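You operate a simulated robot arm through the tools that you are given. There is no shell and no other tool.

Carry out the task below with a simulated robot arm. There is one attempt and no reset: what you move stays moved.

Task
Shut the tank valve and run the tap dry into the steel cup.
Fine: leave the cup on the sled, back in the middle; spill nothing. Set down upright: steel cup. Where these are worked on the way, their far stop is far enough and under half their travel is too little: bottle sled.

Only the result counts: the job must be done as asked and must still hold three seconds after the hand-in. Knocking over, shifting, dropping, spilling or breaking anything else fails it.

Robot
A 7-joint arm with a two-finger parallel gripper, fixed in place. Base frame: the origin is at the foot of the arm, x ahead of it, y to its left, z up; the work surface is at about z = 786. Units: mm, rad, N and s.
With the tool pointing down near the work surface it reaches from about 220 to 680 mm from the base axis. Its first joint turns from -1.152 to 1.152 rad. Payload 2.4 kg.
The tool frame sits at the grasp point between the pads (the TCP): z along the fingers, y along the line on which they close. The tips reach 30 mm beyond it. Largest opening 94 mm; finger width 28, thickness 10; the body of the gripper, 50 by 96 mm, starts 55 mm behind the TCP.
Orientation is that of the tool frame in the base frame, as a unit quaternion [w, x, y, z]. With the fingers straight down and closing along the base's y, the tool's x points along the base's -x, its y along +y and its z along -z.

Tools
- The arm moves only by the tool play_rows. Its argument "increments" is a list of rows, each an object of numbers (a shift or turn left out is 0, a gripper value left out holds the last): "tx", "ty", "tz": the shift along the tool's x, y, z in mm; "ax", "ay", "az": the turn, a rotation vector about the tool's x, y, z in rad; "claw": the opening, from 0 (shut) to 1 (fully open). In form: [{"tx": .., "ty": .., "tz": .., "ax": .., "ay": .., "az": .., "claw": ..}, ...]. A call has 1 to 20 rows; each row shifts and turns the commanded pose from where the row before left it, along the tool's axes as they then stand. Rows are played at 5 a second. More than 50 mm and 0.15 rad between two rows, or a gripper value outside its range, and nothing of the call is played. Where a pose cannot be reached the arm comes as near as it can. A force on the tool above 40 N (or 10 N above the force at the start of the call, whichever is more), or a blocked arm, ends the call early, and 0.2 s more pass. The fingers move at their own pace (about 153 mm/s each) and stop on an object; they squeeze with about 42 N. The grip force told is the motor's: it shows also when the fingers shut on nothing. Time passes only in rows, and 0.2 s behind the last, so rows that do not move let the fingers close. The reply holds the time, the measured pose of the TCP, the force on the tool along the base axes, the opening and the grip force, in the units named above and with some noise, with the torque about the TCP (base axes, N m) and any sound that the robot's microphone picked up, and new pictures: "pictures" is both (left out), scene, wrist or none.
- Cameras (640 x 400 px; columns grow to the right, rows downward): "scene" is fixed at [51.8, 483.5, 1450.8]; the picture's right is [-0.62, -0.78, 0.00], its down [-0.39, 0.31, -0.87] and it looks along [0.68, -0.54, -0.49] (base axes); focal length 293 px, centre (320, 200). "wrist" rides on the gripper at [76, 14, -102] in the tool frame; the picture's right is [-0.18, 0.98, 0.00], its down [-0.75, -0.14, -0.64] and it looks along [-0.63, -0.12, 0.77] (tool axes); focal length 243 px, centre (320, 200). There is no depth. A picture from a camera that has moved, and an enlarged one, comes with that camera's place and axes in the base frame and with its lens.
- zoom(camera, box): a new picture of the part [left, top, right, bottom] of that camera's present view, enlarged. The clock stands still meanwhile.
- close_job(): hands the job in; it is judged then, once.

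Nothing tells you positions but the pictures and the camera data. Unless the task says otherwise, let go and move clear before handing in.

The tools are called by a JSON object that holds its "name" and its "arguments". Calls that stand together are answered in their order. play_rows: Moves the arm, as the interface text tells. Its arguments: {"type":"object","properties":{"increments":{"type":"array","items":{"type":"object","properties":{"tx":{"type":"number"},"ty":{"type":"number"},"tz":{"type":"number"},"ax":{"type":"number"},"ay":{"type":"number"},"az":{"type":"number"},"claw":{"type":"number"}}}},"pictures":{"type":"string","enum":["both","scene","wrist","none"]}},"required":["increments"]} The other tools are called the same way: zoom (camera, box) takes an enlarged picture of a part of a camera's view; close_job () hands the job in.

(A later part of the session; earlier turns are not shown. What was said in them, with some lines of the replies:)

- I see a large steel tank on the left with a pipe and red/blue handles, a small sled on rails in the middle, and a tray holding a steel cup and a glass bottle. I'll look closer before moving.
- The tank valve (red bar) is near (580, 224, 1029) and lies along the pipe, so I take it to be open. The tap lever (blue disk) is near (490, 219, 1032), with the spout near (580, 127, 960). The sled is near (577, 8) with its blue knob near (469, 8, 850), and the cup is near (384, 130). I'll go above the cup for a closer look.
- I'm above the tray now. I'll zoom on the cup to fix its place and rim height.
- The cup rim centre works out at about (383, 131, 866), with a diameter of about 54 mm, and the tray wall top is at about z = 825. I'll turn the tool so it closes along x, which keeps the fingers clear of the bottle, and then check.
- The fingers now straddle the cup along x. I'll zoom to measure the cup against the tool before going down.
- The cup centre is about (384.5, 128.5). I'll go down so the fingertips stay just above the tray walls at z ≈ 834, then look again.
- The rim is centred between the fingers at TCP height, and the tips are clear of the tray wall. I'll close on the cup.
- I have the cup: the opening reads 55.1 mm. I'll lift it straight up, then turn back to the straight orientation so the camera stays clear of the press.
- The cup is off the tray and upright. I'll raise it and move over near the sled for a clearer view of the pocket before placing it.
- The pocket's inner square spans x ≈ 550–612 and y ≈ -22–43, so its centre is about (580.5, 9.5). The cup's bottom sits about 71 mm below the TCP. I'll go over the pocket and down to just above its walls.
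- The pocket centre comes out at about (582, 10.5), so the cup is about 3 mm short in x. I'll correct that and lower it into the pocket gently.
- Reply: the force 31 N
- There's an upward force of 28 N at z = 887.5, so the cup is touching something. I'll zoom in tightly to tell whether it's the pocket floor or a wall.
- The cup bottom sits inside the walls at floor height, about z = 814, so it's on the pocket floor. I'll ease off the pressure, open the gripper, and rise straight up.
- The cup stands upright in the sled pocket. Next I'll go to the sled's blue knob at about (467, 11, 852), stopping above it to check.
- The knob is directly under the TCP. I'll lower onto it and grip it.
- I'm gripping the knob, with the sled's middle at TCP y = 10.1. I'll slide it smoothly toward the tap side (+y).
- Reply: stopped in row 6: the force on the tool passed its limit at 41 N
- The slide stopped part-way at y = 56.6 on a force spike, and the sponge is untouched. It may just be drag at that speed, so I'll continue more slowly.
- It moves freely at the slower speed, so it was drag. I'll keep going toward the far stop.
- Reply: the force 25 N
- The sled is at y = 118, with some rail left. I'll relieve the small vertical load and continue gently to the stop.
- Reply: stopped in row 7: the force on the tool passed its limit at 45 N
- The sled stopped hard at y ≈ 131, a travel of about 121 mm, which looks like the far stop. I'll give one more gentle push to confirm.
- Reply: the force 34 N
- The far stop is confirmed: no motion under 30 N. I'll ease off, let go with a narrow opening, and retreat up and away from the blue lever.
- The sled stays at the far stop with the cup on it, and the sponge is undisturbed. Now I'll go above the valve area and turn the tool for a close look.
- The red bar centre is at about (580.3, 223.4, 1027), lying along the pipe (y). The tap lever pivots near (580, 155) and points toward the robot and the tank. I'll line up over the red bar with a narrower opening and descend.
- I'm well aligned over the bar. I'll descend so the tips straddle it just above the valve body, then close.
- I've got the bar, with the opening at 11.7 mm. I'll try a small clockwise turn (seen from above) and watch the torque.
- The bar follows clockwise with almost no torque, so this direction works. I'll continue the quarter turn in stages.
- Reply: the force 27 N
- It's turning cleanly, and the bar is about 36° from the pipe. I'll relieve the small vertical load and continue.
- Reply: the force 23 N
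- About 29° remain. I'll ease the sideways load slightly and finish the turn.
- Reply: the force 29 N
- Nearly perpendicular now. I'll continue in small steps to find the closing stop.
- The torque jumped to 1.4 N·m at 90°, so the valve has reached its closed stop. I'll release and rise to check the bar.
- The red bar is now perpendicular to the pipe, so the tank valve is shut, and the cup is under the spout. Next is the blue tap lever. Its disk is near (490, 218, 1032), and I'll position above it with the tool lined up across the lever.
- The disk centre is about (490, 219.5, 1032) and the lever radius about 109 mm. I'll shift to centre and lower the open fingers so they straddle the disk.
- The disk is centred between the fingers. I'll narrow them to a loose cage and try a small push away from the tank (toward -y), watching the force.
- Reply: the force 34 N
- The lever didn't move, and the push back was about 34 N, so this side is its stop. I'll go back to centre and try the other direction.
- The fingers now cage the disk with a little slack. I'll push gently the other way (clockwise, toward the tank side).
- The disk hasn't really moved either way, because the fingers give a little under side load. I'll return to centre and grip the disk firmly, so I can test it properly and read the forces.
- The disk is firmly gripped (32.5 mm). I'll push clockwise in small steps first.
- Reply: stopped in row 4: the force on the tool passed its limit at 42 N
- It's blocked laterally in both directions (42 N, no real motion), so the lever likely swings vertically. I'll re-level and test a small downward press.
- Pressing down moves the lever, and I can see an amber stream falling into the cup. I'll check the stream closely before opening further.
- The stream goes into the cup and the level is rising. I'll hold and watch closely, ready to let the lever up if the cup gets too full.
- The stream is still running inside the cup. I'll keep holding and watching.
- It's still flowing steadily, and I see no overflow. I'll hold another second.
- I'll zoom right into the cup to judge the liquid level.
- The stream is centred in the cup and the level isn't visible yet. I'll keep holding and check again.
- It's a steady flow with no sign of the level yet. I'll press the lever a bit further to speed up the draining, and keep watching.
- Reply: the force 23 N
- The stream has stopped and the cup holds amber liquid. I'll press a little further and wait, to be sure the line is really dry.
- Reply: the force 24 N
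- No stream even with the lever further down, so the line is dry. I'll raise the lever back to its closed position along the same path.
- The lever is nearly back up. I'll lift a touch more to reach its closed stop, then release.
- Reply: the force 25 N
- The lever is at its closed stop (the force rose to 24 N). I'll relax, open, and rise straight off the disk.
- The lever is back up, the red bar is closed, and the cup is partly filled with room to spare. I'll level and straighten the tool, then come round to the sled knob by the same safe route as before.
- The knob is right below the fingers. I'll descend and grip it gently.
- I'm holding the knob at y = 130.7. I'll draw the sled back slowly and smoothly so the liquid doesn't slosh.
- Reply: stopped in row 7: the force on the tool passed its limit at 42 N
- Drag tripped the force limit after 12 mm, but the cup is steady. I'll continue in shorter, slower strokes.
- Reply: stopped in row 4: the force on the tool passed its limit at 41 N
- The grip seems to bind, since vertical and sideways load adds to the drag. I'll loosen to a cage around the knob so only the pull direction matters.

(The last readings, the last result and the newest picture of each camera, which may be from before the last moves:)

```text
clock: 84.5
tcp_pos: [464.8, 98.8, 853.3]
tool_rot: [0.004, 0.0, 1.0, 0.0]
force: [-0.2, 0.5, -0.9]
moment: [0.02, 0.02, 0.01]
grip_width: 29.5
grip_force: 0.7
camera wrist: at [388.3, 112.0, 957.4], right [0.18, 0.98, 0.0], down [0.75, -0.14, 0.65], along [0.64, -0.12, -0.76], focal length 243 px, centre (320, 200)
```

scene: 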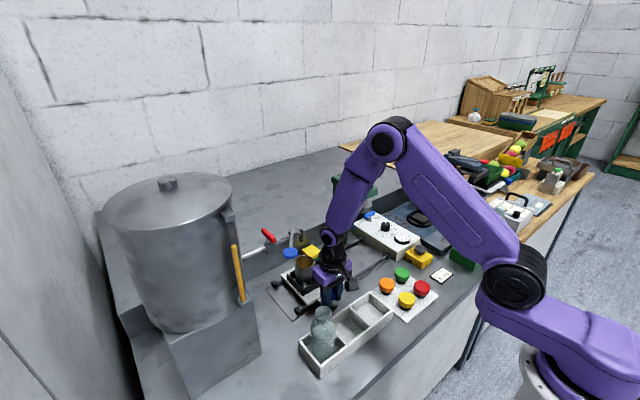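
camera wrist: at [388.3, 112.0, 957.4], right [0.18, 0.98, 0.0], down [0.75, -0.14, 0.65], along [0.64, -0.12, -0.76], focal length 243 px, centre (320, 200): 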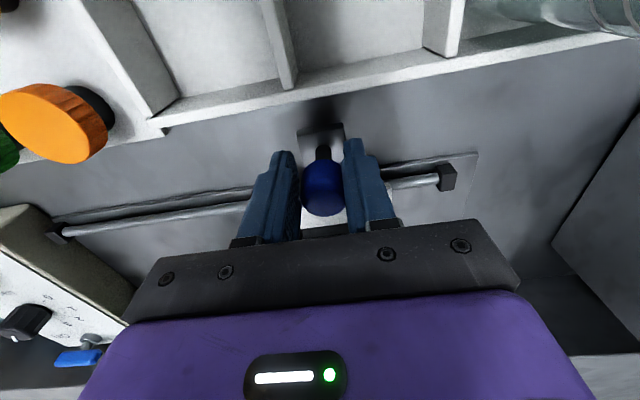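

That works well, with negligible drag when caged. I'll continue smoothly toward the middle.

{"name": "play_rows", "arguments": {"increments": [{"ty": -1}, {"ty": -2}, {"ty": -2.5}, {"ty": -3}, {"ty": -3}, {"ty": -3}, {"ty": -3}, {"ty": -3}, {"ty": -3}, {"ty": -3}, {"ty": -3}, {"ty": -3}, {"ty": -3}, {"ty": -3}, {"ty": -3}, {"ty": -2.5}, {"ty": -2}, {"ty": -1}, {}]}}

{"name": "zoom", "arguments": {"camera": "scene", "box": [260, 210, 400, 300]}}

```text
clock: 88.5
tcp_pos: [464.6, 51.6, 852.5]
tool_rot: [0.003, 0.0, 1.0, 0.0]
force: [0.8, 0.0, -0.3]
moment: [-0.01, -0.02, -0.01]
grip_width: 29.3
grip_force: 0.4
camera wrist: at [388.9, 64.7, 956.5], right [0.18, 0.98, 0.0], down [0.75, -0.14, 0.65], along [0.64, -0.12, -0.76], focal length 243 px, centre (320, 200)
```

scene: 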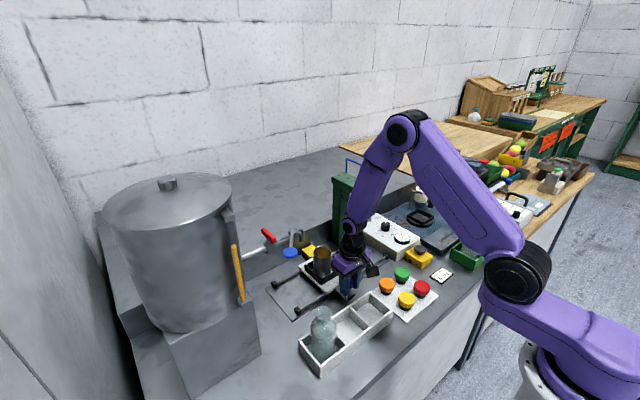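
wrist: 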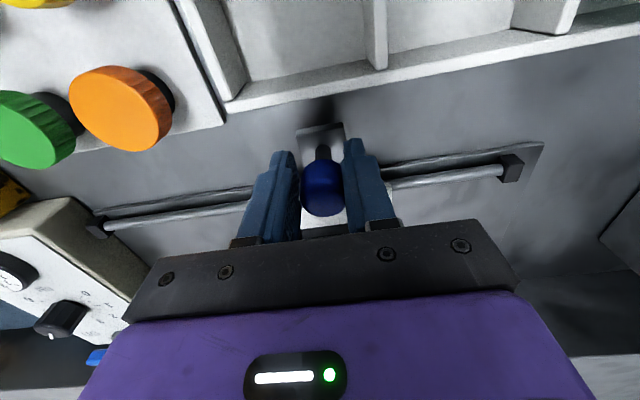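

```text
4.44 times, centred on (330, 255) of scene
camera zoom: at [51.8, 483.5, 1450.8], right [-0.62, -0.78, 0.0], down [-0.39, 0.31, -0.87], along [0.68, -0.54, -0.49], focal length 1302 px, centre (276, -44)
```

zoom: 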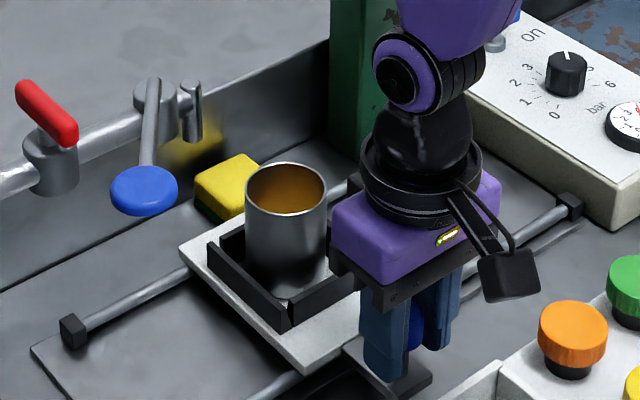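

All steady. I'll finish the return with a gentle slow-down near the middle.

{"name": "play_rows", "arguments": {"increments": [{"ty": -1}, {"ty": -2}, {"ty": -2.5}, {"ty": -3}, {"ty": -3}, {"ty": -3}, {"ty": -3}, {"ty": -3}, {"ty": -3}, {"ty": -3}, {"ty": -3}, {"ty": -3}, {"ty": -3}, {"ty": -2.5}, {"ty": -2}, {"ty": -1.5}, {"ty": -1}, {}, {}]}}

{"name": "zoom", "arguments": {"camera": "wrist", "box": [260, 120, 380, 220]}}

{"name": "zoom", "arguments": {"camera": "scene", "box": [260, 200, 420, 300]}}

```text
clock: 92.5
tcp_pos: [464.4, 9.5, 853.1]
tool_rot: [0.003, -0.002, 1.0, 0.0]
force: [0.1, 0.1, 0.4]
moment: [0.01, -0.01, 0.0]
grip_width: 29.1
grip_force: 0.1
camera wrist: at [388.7, 22.6, 956.7], right [0.18, 0.98, 0.0], down [0.75, -0.14, 0.65], along [0.64, -0.12, -0.76], focal length 243 px, centre (320, 200)
```

scene: 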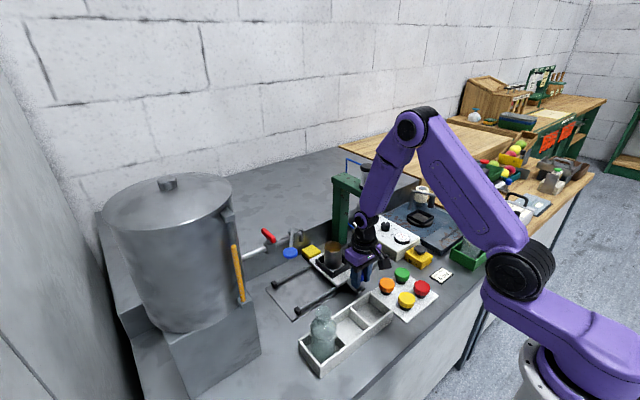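
wrist: 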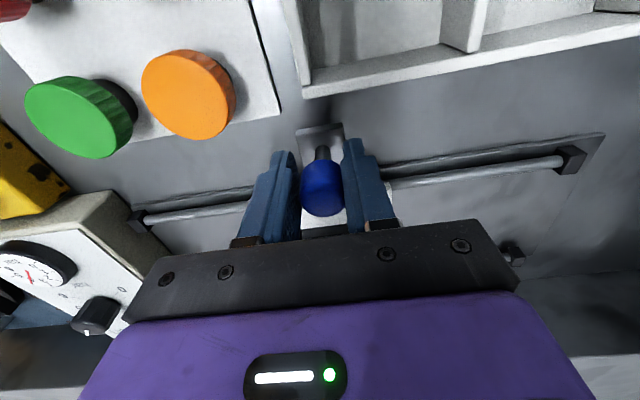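

```text
4.00 times, centred on (320, 170) of wrist
camera zoom: at [388.7, 22.6, 956.7], right [0.18, 0.98, 0.0], down [0.75, -0.14, 0.65], along [0.64, -0.12, -0.76], focal length 970 px, centre (320, 320)
```

zoom: 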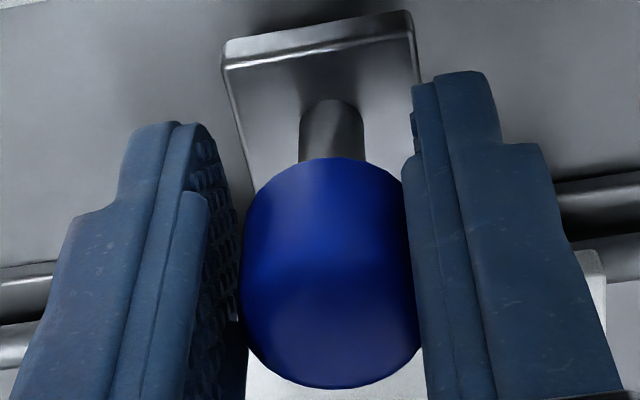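

```text
4.00 times, centred on (340, 250) of scene
camera zoom: at [51.8, 483.5, 1450.8], right [-0.62, -0.78, 0.0], down [-0.39, 0.31, -0.87], along [0.68, -0.54, -0.49], focal length 1172 px, centre (240, 0)
```

zoom: 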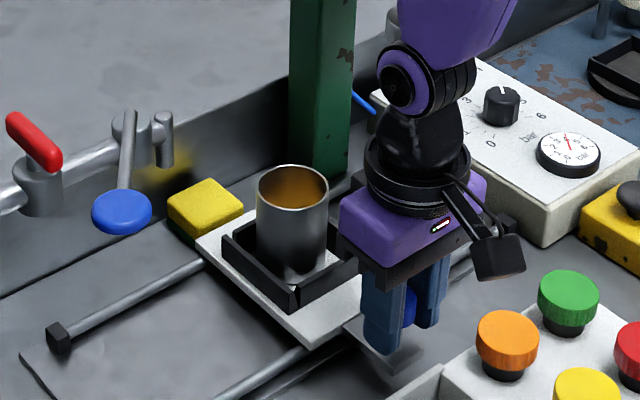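

The sled is back within about a millimetre of the middle. I'll nudge the last bit, then open and lift clear.

{"name": "play_rows", "arguments": {"increments": [{"ty": -0.7}, {"ty": -0.6}, {}, {}, {"claw": 0.5}, {}, {"tz": -15}, {"tz": -30}, {"tz": -35}, {"tz": -40}, {"tz": -40}, {"tz": -40}, {"tx": 30}, {"tx": 30}, {}]}}

{"name": "zoom", "arguments": {"camera": "scene", "box": [260, 200, 420, 300]}}

{"name": "zoom", "arguments": {"camera": "wrist", "box": [200, 80, 440, 230]}}

```text
clock: 95.7
tcp_pos: [401.1, 7.6, 1053.3]
tool_rot: [0.003, -0.001, 1.0, 0.0]
force: [-1.0, -0.3, 0.2]
moment: [-0.02, -0.01, -0.01]
grip_width: 47.1
grip_force: 0.1
camera wrist: at [325.5, 21.5, 1156.9], right [0.18, 0.98, 0.0], down [0.75, -0.14, 0.65], along [0.64, -0.12, -0.76], focal length 243 px, centre (320, 200)
```

scene: 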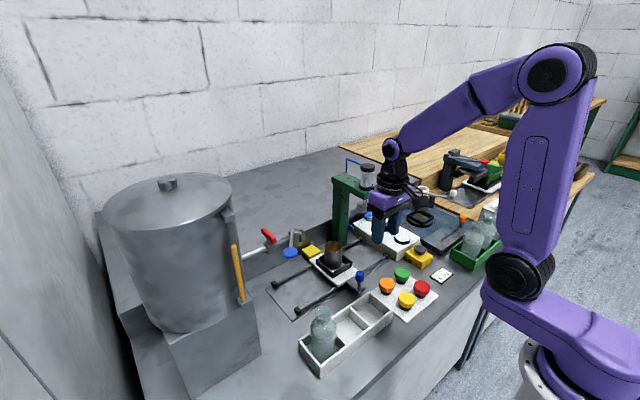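
wrist: 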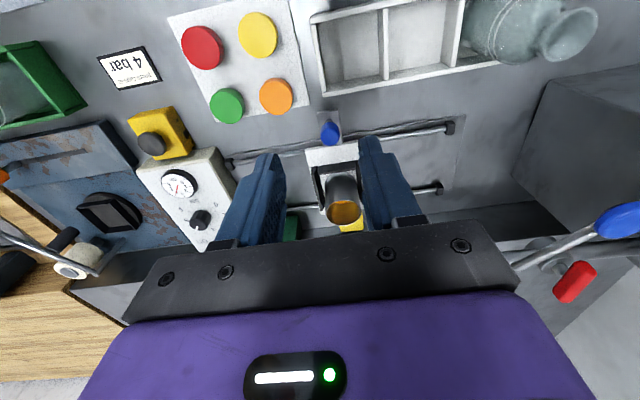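

```text
4.00 times, centred on (340, 250) of scene
camera zoom: at [51.8, 483.5, 1450.8], right [-0.62, -0.78, 0.0], down [-0.39, 0.31, -0.87], along [0.68, -0.54, -0.49], focal length 1172 px, centre (240, 0)
```

zoom: 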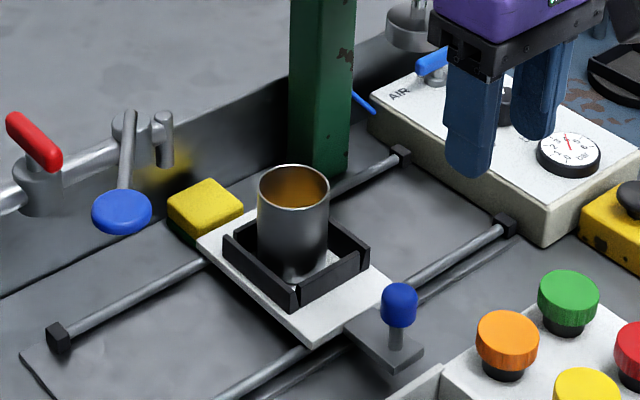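

```text
2.67 times, centred on (320, 155) of wrist
camera zoom: at [325.5, 21.5, 1156.9], right [0.18, 0.98, 0.0], down [0.75, -0.14, 0.65], along [0.64, -0.12, -0.76], focal length 647 px, centre (320, 320)
```

zoom: 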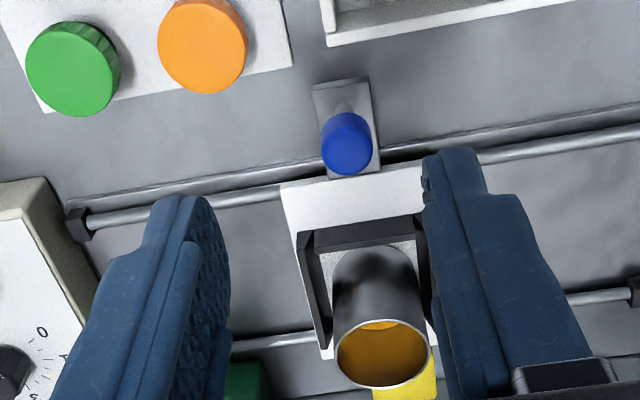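

The cup stands upright on the sled in the middle, the red valve is across the pipe, and the tap lever is back up. I'll do a last check for drips or spills around the spout and rails.

{"name": "zoom", "arguments": {"camera": "scene", "box": [240, 210, 340, 320]}}

{"name": "zoom", "arguments": {"camera": "scene", "box": [270, 220, 310, 260]}}

{"name": "zoom", "arguments": {"camera": "scene", "box": [315, 235, 365, 285]}}

```text
3.64 times, centred on (290, 265) of scene
camera zoom: at [51.8, 483.5, 1450.8], right [-0.62, -0.78, 0.0], down [-0.39, 0.31, -0.87], along [0.68, -0.54, -0.49], focal length 1066 px, centre (429, -36)
```

zoom: 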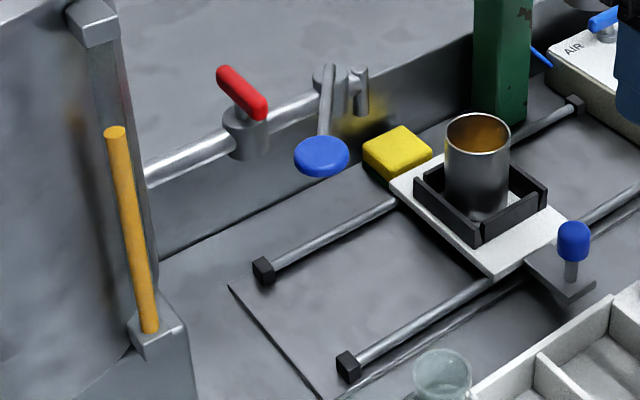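

```text
10.00 times, centred on (290, 240) of scene
camera zoom: at [51.8, 483.5, 1450.8], right [-0.62, -0.78, 0.0], down [-0.39, 0.31, -0.87], along [0.68, -0.54, -0.49], focal length 2931 px, centre (620, -200)
```

zoom: 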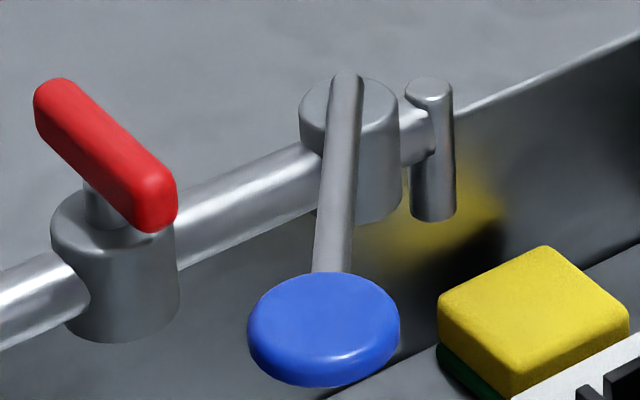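

```text
8.00 times, centred on (340, 260) of scene
camera zoom: at [51.8, 483.5, 1450.8], right [-0.62, -0.78, 0.0], down [-0.39, 0.31, -0.87], along [0.68, -0.54, -0.49], focal length 2344 px, centre (160, -280)
```

zoom: 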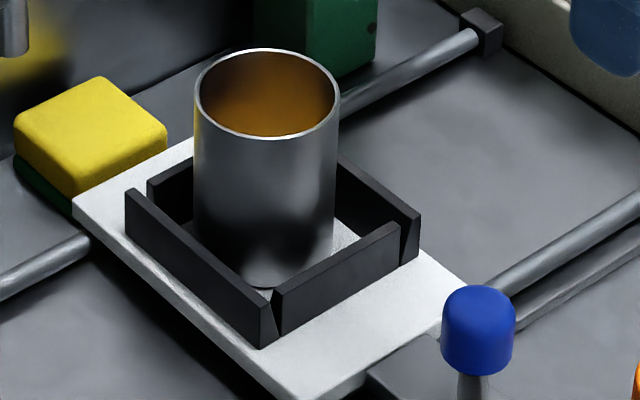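

There are no drips or spills. The tank valve is shut, the line ran dry into the cup, and the tap lever is back up. The cup stands upright on the sled in the middle and the arm is clear, so I'm handing in the job.

{"name": "close_job", "arguments": {}}

```text
The job is handed in.
```

The job is handed in. The tank valve is shut and the tap has run dry into the steel cup. The cup stands upright on the sled, back in the middle.

- **Tank valve:** I turned the red bar a quarter turn clockwise to its stop, so it now lies across the pipe.
- **Tap:** I pressed the blue lever down with the cup under the spout. The stream stopped by itself after about 10 seconds. Pressing the lever further gave no more flow, so I took the line as dry and raised the lever back to closed.
- **Sled:** I slid it about 121 mm to the far stop on the tap side for filling. I then drew it back slowly to within about 1 mm of where it started.
- **Spills and surroundings:** I saw no drips or spilled liquid in the last pictures. Nothing else looked knocked over or shifted, and the arm was clear when I handed in.
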